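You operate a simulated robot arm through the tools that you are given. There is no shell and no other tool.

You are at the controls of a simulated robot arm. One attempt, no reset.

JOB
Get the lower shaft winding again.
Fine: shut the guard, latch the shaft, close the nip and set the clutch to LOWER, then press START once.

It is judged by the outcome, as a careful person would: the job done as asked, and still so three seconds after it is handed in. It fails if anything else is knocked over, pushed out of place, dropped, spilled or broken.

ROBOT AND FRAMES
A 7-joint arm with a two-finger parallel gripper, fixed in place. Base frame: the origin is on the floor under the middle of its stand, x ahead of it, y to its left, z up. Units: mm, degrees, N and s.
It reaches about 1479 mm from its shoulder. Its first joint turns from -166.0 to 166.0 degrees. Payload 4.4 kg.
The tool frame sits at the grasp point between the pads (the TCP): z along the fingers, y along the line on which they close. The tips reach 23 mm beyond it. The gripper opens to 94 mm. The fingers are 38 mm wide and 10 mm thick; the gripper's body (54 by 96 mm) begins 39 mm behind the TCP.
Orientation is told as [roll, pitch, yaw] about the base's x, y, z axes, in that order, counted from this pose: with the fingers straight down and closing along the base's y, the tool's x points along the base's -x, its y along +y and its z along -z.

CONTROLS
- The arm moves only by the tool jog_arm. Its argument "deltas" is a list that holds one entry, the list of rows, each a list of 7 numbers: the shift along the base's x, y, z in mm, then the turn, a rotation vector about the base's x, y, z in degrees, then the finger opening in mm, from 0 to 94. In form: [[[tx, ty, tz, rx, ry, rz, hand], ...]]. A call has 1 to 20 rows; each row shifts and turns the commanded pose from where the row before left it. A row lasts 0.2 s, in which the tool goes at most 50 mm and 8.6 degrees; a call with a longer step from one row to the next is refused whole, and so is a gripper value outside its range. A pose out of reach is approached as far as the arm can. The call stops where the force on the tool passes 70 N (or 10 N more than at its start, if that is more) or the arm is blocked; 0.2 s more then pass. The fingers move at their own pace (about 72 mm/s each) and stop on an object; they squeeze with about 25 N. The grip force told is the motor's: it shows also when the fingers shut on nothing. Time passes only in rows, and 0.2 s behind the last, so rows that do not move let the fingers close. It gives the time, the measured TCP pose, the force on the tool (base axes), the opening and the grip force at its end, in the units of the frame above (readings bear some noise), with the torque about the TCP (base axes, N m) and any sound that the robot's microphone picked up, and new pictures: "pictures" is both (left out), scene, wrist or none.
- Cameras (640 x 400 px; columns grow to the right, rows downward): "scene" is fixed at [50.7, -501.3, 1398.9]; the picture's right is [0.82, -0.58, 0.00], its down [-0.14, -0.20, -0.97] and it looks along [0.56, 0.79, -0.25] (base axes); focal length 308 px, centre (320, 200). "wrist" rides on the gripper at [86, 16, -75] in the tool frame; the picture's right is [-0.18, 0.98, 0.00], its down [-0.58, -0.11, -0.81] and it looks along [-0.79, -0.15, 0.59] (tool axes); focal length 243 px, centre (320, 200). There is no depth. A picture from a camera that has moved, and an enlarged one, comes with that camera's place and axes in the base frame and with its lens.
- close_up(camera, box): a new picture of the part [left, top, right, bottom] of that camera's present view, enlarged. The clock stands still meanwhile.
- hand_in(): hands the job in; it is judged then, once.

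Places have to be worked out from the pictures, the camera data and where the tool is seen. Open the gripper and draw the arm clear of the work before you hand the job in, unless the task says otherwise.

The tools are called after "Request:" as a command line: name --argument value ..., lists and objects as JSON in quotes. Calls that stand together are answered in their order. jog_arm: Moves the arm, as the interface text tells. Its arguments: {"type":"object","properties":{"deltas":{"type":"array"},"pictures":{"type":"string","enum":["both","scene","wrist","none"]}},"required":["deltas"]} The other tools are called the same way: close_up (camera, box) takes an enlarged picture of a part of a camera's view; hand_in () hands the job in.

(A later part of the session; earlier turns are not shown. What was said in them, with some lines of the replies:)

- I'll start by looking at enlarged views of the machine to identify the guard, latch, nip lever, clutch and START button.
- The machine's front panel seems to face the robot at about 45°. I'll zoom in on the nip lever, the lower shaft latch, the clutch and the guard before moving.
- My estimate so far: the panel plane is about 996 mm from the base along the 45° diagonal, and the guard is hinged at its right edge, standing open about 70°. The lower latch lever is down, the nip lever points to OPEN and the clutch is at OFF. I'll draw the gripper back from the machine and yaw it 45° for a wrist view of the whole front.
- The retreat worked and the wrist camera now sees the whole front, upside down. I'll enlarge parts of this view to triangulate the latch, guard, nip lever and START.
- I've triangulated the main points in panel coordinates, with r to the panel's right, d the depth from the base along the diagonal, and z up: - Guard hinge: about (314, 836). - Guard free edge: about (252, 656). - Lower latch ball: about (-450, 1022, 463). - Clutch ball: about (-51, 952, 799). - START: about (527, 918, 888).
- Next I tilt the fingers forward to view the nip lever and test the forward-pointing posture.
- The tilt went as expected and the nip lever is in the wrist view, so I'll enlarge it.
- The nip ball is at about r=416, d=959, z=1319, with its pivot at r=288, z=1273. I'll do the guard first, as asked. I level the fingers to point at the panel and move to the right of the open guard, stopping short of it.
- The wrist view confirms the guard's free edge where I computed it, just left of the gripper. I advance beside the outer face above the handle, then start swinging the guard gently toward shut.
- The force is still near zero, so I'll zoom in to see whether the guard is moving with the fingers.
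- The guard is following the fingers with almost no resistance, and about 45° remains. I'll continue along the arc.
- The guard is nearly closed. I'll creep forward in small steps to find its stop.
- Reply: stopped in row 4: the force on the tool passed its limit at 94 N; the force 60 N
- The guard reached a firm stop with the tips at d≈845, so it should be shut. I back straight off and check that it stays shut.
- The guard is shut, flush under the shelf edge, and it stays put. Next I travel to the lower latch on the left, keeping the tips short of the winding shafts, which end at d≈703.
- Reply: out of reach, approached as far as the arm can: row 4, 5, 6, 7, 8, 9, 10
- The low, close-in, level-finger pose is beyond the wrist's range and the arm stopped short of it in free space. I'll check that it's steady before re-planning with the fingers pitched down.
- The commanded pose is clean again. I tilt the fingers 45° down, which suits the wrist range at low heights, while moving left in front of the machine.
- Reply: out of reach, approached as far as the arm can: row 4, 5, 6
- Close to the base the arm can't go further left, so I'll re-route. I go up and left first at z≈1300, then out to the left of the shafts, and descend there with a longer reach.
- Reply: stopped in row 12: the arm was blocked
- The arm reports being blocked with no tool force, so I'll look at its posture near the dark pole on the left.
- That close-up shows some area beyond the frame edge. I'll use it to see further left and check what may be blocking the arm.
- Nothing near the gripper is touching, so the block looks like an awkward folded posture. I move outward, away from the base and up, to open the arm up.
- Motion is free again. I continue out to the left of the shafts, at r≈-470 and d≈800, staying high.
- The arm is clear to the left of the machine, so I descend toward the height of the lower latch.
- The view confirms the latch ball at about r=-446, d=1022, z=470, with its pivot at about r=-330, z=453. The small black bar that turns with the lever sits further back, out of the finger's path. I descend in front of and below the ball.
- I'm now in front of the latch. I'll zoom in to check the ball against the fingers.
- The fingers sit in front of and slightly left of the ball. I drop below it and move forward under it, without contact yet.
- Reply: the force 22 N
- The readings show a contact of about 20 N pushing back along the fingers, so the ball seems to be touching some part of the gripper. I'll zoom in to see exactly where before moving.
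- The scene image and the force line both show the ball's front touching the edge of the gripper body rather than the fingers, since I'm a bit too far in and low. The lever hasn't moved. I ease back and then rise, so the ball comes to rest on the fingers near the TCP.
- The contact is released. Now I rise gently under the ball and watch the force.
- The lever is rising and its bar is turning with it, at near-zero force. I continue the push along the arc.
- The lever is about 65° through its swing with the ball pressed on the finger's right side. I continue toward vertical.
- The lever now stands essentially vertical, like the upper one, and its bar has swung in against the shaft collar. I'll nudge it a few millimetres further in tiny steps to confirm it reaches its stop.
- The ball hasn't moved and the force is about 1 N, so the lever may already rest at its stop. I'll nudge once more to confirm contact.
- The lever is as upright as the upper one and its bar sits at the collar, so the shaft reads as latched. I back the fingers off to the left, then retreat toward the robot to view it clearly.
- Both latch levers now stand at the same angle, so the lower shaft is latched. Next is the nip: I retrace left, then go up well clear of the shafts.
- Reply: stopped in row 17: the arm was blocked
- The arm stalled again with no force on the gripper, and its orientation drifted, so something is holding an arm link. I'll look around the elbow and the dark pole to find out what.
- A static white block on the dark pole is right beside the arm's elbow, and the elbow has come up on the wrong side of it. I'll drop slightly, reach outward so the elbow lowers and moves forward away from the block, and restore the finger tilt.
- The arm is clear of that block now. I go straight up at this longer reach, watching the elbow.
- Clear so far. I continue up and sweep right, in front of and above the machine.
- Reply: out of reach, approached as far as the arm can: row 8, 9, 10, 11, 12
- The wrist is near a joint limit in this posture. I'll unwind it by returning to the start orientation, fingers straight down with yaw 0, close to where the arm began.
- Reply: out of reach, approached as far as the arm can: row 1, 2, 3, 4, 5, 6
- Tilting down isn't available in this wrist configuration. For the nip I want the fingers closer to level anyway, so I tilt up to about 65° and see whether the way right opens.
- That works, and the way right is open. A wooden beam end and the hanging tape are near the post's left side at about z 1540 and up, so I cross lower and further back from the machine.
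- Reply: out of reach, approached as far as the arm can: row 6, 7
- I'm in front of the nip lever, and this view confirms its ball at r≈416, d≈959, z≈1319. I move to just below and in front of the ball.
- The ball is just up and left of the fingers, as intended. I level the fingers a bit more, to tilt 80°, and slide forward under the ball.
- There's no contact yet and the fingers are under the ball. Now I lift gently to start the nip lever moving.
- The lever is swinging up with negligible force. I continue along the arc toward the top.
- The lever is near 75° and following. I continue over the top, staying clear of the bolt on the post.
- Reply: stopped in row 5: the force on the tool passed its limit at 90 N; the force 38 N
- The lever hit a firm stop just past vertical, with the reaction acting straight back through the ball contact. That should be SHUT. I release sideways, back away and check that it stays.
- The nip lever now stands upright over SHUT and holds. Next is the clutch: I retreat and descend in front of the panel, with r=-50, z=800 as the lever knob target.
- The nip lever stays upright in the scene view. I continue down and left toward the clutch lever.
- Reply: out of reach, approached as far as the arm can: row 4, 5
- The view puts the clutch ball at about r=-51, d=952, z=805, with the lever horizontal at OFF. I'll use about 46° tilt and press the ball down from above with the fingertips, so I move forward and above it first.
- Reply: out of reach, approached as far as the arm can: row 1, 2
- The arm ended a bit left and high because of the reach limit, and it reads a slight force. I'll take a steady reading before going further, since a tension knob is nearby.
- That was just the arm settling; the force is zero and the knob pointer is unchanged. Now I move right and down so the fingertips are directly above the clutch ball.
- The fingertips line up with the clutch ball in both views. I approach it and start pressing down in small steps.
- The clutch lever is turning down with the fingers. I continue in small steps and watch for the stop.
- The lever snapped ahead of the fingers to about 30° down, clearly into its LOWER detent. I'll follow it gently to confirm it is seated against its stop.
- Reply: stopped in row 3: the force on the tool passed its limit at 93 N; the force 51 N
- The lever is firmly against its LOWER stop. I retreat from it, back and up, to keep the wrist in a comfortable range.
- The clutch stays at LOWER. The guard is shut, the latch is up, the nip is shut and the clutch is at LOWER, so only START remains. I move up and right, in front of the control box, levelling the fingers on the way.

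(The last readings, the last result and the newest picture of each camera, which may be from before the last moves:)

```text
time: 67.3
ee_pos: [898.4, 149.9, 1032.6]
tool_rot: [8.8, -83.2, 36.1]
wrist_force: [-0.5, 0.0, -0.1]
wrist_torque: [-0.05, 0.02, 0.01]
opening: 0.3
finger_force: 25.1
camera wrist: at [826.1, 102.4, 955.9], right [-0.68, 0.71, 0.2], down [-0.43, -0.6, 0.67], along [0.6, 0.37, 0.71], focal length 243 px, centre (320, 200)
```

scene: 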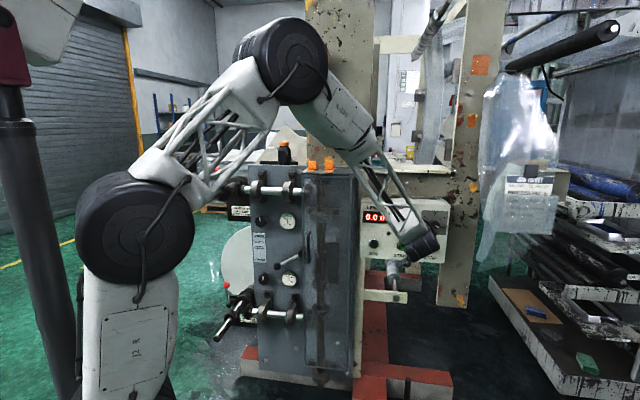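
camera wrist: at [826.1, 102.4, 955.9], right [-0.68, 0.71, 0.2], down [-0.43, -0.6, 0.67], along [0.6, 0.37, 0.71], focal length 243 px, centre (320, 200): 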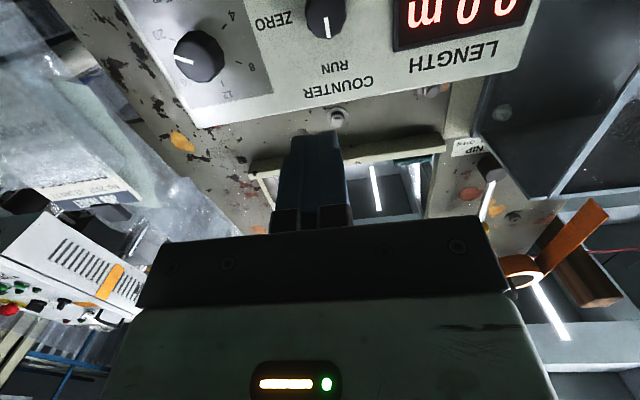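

The fingers point straight at the box face and are nearly level. I lower to START's height at z≈890 and move to about 45 mm in front of it.

Request:
jog_arm --deltas '[[[6, 8, -35, 0, 0, 0, 0], [6, 8, -35, 0, 0, 0, 0], [6, 8, -35, 0, 0, 0, 0], [6, 8, -35, 0, 0, 0, 0], [24, 24, 0, 0, 0, 0, 0], [24, 24, 0, 0, 0, 0, 0], [0, 0, 0, 0, 0, 0, 0]]]'

Request:
close_up --camera "scene" --box '[350, 190, 478, 270]'

```text
time: 68.9
ee_pos: [968.6, 230.5, 892.3]
tool_rot: [8.8, -83.0, 36.2]
wrist_force: [-0.5, 0.2, 0.7]
wrist_torque: [-0.02, 0.02, -0.03]
opening: 0.2
finger_force: 24.8
camera wrist: at [898.6, 182.7, 815.0], right [-0.68, 0.71, 0.2], down [-0.43, -0.6, 0.67], along [0.6, 0.37, 0.71], focal length 243 px, centre (320, 200)
```

scene: 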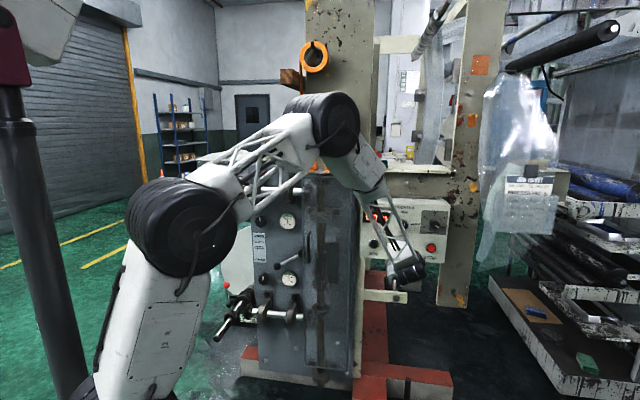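
wrist: 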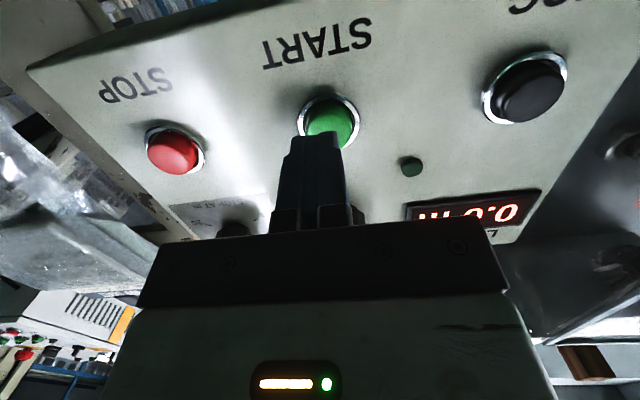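

```text
5.00 times, centred on (414, 230) of scene
camera zoom: at [50.7, -501.3, 1398.9], right [0.82, -0.58, 0.0], down [-0.14, -0.2, -0.97], along [0.56, 0.79, -0.25], focal length 1540 px, centre (-150, 50)
```

zoom: 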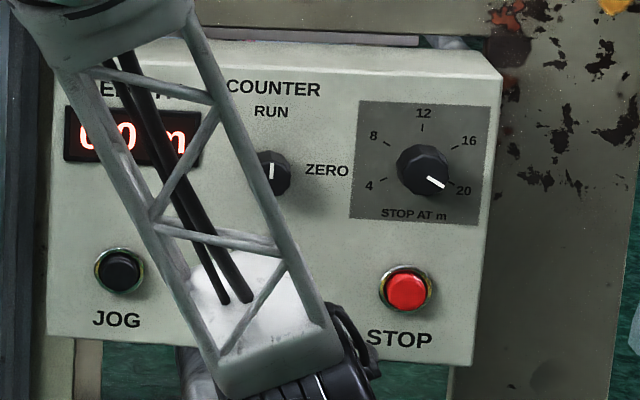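

The wrist view shows START straight ahead of the fingertips, about 4 mm left and 3 mm high of the aim, with its face at d≈910. I correct that, close most of the gap, and look once more.

Request:
jog_arm --deltas '[[[12.8, 18.4, 3, 0, 0, 0, 0], [0, 0, 0, 0, 0, 0, 0]]]'

Request:
close_up --camera "wrist" --box '[220, 60, 420, 185]'

```text
time: 69.5
ee_pos: [983.1, 248.9, 895.6]
tool_rot: [9.0, -82.9, 36.0]
wrist_force: [-0.1, -0.1, 0.2]
wrist_torque: [0.03, -0.02, 0.0]
opening: 0.1
finger_force: 24.9
camera wrist: at [911.0, 201.0, 817.6], right [-0.68, 0.71, 0.2], down [-0.43, -0.6, 0.67], along [0.6, 0.37, 0.71], focal length 243 px, centre (320, 200)
```

scene: 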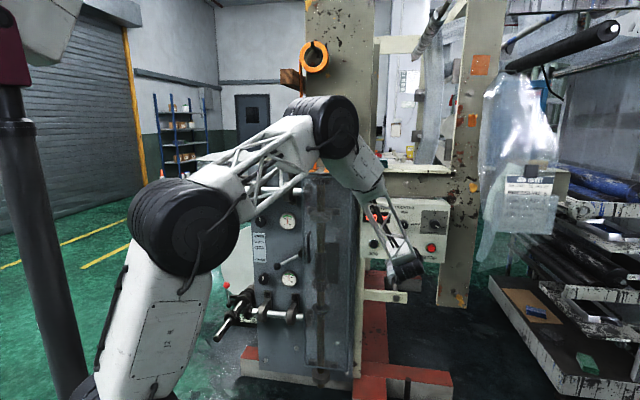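
wrist: 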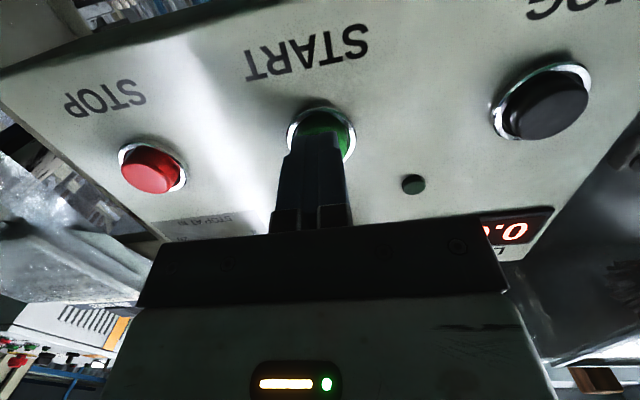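

```text
3.20 times, centred on (320, 122) of wrist
camera zoom: at [911.0, 201.0, 817.6], right [-0.68, 0.71, 0.2], down [-0.43, -0.6, 0.67], along [0.6, 0.37, 0.71], focal length 776 px, centre (320, 448)
```

zoom: 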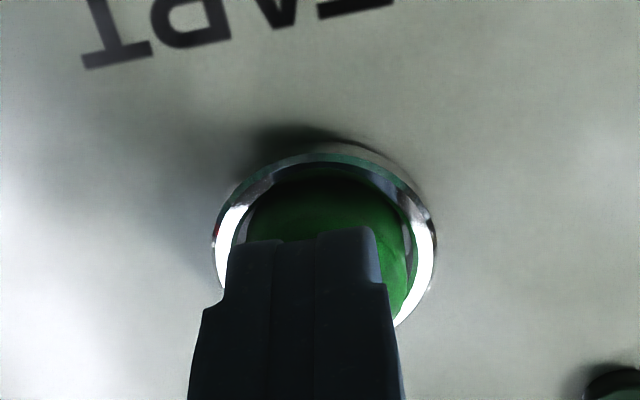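

The alignment is good: the tip is at r≈519, z≈893 and the button at r≈519, z≈892. I press forward in 2 mm steps, watching force and sound.

Request:
jog_arm --deltas '[[[1.41, 1.41, 0, 0, 0, 0, 0], [1.41, 1.41, 0, 0, 0, 0, 0], [1.41, 1.41, 0, 0, 0, 0, 0], [1.41, 1.41, 0, 0, 0, 0, 0]]]' --pictures "wrist"

```text
time: 70.5
ee_pos: [988.6, 254.2, 897.1]
tool_rot: [8.9, -83.1, 36.0]
wrist_force: [-1.9, -1.1, 0.3]
wrist_torque: [0.05, -0.05, -0.01]
opening: 0.0
finger_force: 25.0
camera wrist: at [916.3, 206.9, 817.9], right [-0.68, 0.71, 0.2], down [-0.43, -0.6, 0.67], along [0.6, 0.37, 0.71], focal length 243 px, centre (320, 200)
```

wrist: 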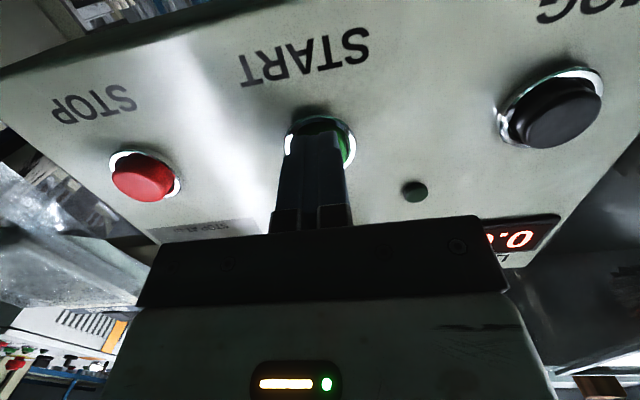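

The fingertips have just touched the button at about 2 N. I continue the same press in 2 mm steps.

Request:
jog_arm --deltas '[[[1.41, 1.41, 0, 0, 0, 0, 0], [1.41, 1.41, 0, 0, 0, 0, 0], [1.0, 1.0, 0, 0, 0, 0, 0]]]' --pictures "both"

```text
time: 71.3
ee_pos: [990.7, 258.0, 895.9]
tool_rot: [8.9, -83.1, 36.2]
wrist_force: [-15.0, -11.1, 5.7]
wrist_torque: [0.25, -0.31, 0.04]
opening: 0.3
finger_force: 25.3
heard: click
camera wrist: at [919.9, 210.5, 817.8], right [-0.68, 0.71, 0.2], down [-0.43, -0.6, 0.67], along [0.6, 0.37, 0.71], focal length 243 px, centre (320, 200)
```

scene: 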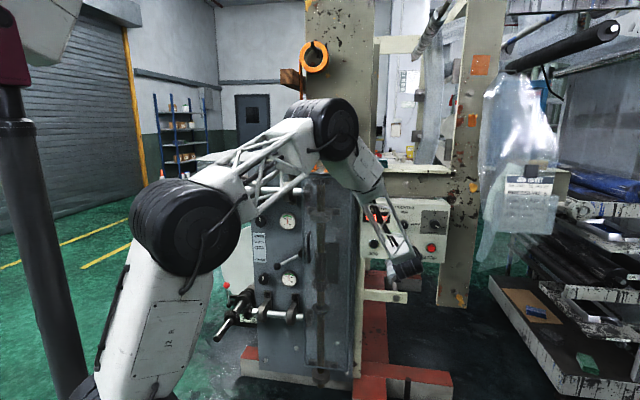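
wrist: 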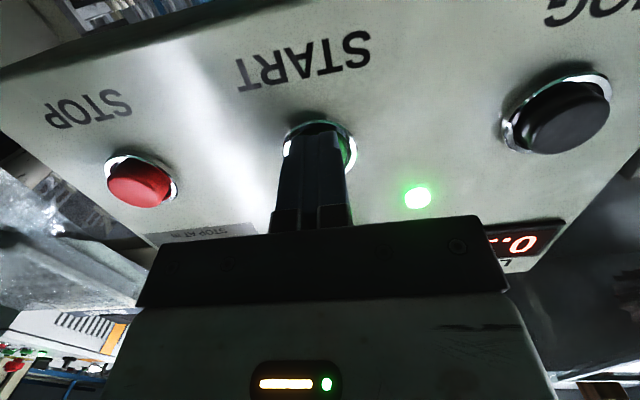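

A click was heard and the green run lamp lit, so START has been pressed. I withdraw straight back, away from the box.

Request:
jog_arm --deltas '[[[-10, -10, 0, 0, 0, 0, 0], [-28, -28, 0, 0, 0, 0, 0], [-28, -28, 5, 0, 0, 0, 0], [-28, -28, 10, 0, 0, 0, 0]]]'

Request:
close_up --camera "scene" --box '[340, 180, 468, 260]'

Request:
close_up --camera "scene" --box '[200, 230, 360, 330]'

```text
time: 72.3
ee_pos: [896.8, 164.3, 910.3]
tool_rot: [8.7, -83.0, 36.2]
wrist_force: [-0.1, -0.4, 0.3]
wrist_torque: [0.02, -0.02, 0.01]
opening: 0.0
finger_force: 25.1
camera wrist: at [825.3, 116.8, 833.1], right [-0.68, 0.71, 0.2], down [-0.43, -0.6, 0.67], along [0.6, 0.37, 0.71], focal length 243 px, centre (320, 200)
```

scene: 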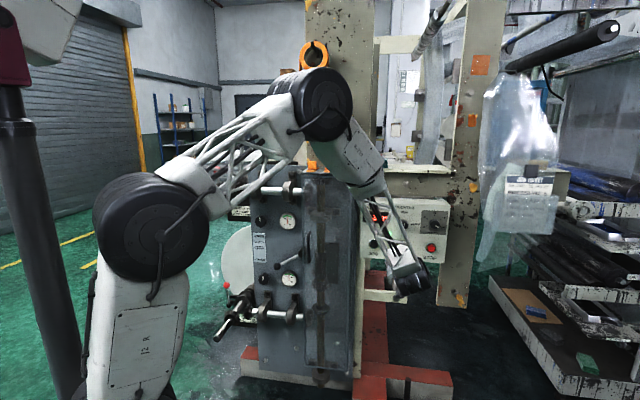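
wrist: 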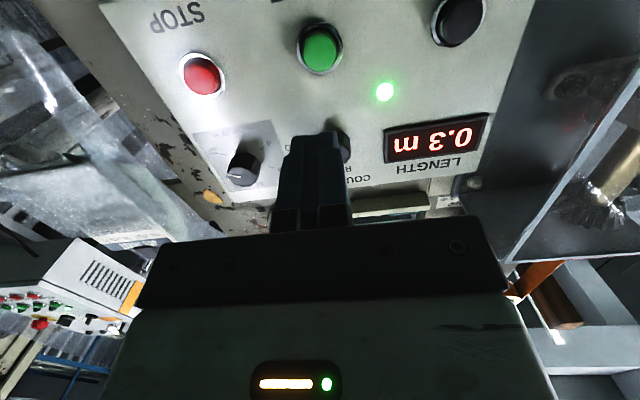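

```text
5.00 times, centred on (404, 220) of scene
camera zoom: at [50.7, -501.3, 1398.9], right [0.82, -0.58, 0.0], down [-0.14, -0.2, -0.97], along [0.56, 0.79, -0.25], focal length 1540 px, centre (-100, 100)
```

zoom: 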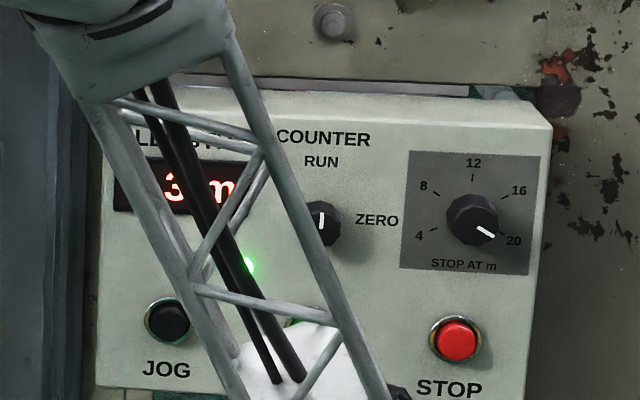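

```text
4.00 times, centred on (280, 280) of scene
camera zoom: at [50.7, -501.3, 1398.9], right [0.82, -0.58, 0.0], down [-0.14, -0.2, -0.97], along [0.56, 0.79, -0.25], focal length 1232 px, centre (480, -120)
```

zoom: 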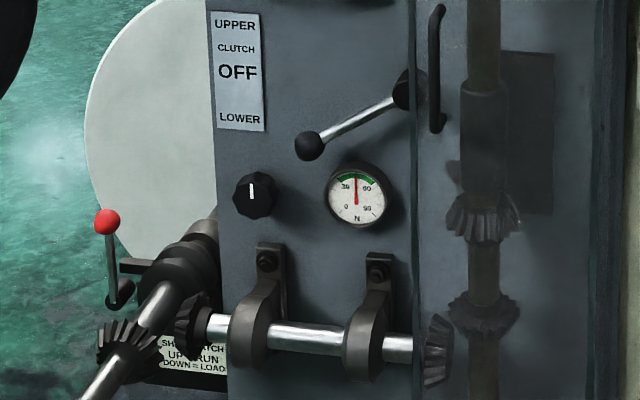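

The machine is running: the run lamp is lit and the length counter reads 0.3 m. I open the gripper and draw the arm further back, then confirm the lower shaft is turning.

Request:
jog_arm --deltas '[[[-20, -20, 15, 0, 0, 0, 94], [-20, -20, 15, 0, 0, 0, 94], [-20, -20, 15, 0, 0, 0, 94], [0, 0, 0, 0, 0, 0, 94]]]'

Request:
close_up --camera "scene" --box '[200, 230, 360, 330]'

Request:
close_up --camera "scene" --box '[200, 130, 360, 230]'

Request:
close_up --camera "wrist" --box '[340, 40, 540, 165]'

```text
time: 73.3
ee_pos: [837.8, 104.4, 954.7]
tool_rot: [8.9, -83.0, 36.1]
wrist_force: [-0.5, 0.2, 0.5]
wrist_torque: [0.0, -0.05, -0.02]
opening: 94.1
finger_force: 0.0
camera wrist: at [765.9, 56.9, 877.5], right [-0.68, 0.71, 0.2], down [-0.43, -0.6, 0.67], along [0.6, 0.37, 0.71], focal length 243 px, centre (320, 200)
```

scene: 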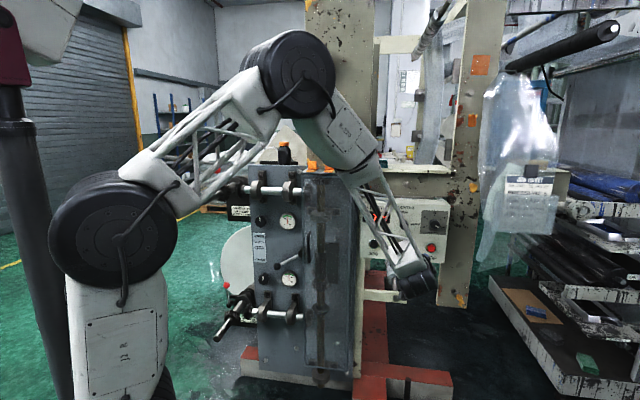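
wrist: 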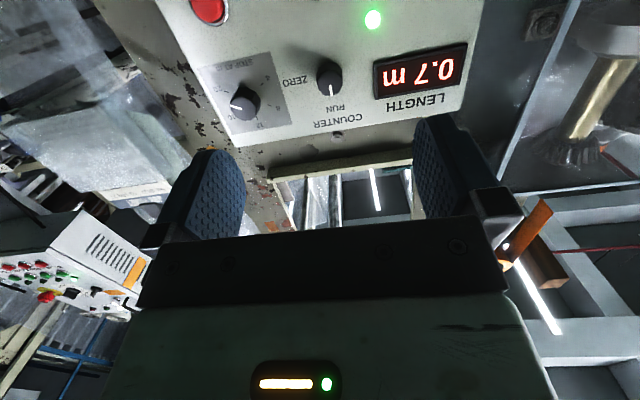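

```text
4.00 times, centred on (280, 280) of scene
camera zoom: at [50.7, -501.3, 1398.9], right [0.82, -0.58, 0.0], down [-0.14, -0.2, -0.97], along [0.56, 0.79, -0.25], focal length 1232 px, centre (480, -120)
```

zoom: 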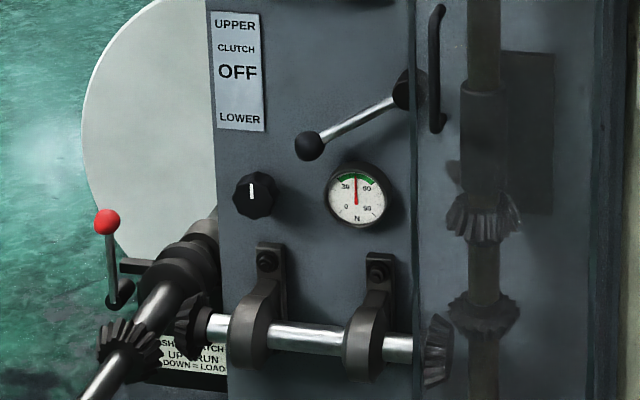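

```text
4.00 times, centred on (280, 180) of scene
camera zoom: at [50.7, -501.3, 1398.9], right [0.82, -0.58, 0.0], down [-0.14, -0.2, -0.97], along [0.56, 0.79, -0.25], focal length 1232 px, centre (480, 280)
```

zoom: 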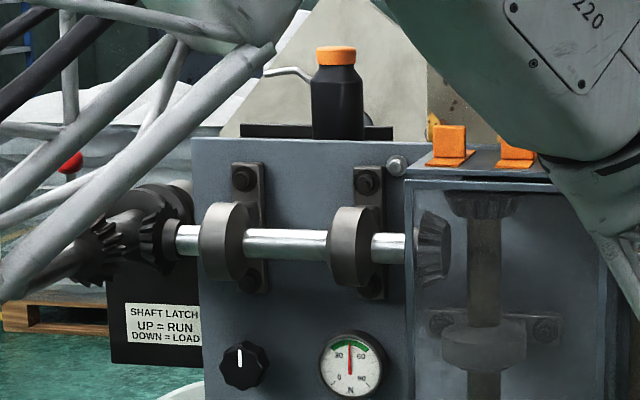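

```text
3.20 times, centred on (440, 102) of wrist
camera zoom: at [765.9, 56.9, 877.5], right [-0.68, 0.71, 0.2], down [-0.43, -0.6, 0.67], along [0.6, 0.37, 0.71], focal length 776 px, centre (-64, 512)
```

zoom: 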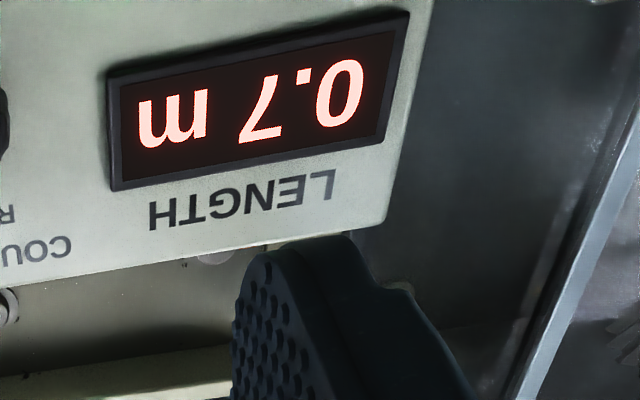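

The counter has risen to 0.7 m with the run lamp lit. The guard is shut, both latches are up, the clutch is at LOWER, and the bottle, blocks and knobs are where they were. The gripper is open and clear of the machine, so I hand the job in.

Request:
hand_in

```text
The job is handed in.
```

The lower shaft is set to wind and the machine is running: the run lamp lit when I pressed START. The length counter had climbed to 0.7 m when I handed in. I couldn't see the shaft itself turning; I'm going by the lamp and the counter.

- **Guard:** swung shut to its stop, and it stayed shut when I backed away.
- **Shaft latch:** the lower lever is up at the same angle as the upper one, with its bar against the shaft collar.
- **Nip:** the lever went to a firm stop, standing upright above SHUT.
- **Clutch:** the lever snapped down to LOWER and is firm against its stop.
- **START:** pressed once, with a click.

On the way to the latch and back, the arm was blocked twice. The second time its elbow had come up beside the white block on the dark pole next to the robot. The block stayed where it was, and I went round it.

In the last pictures nothing else had been moved or knocked over. The gripper is open and clear of the machine. The STOP AT dial is still at 20 m.
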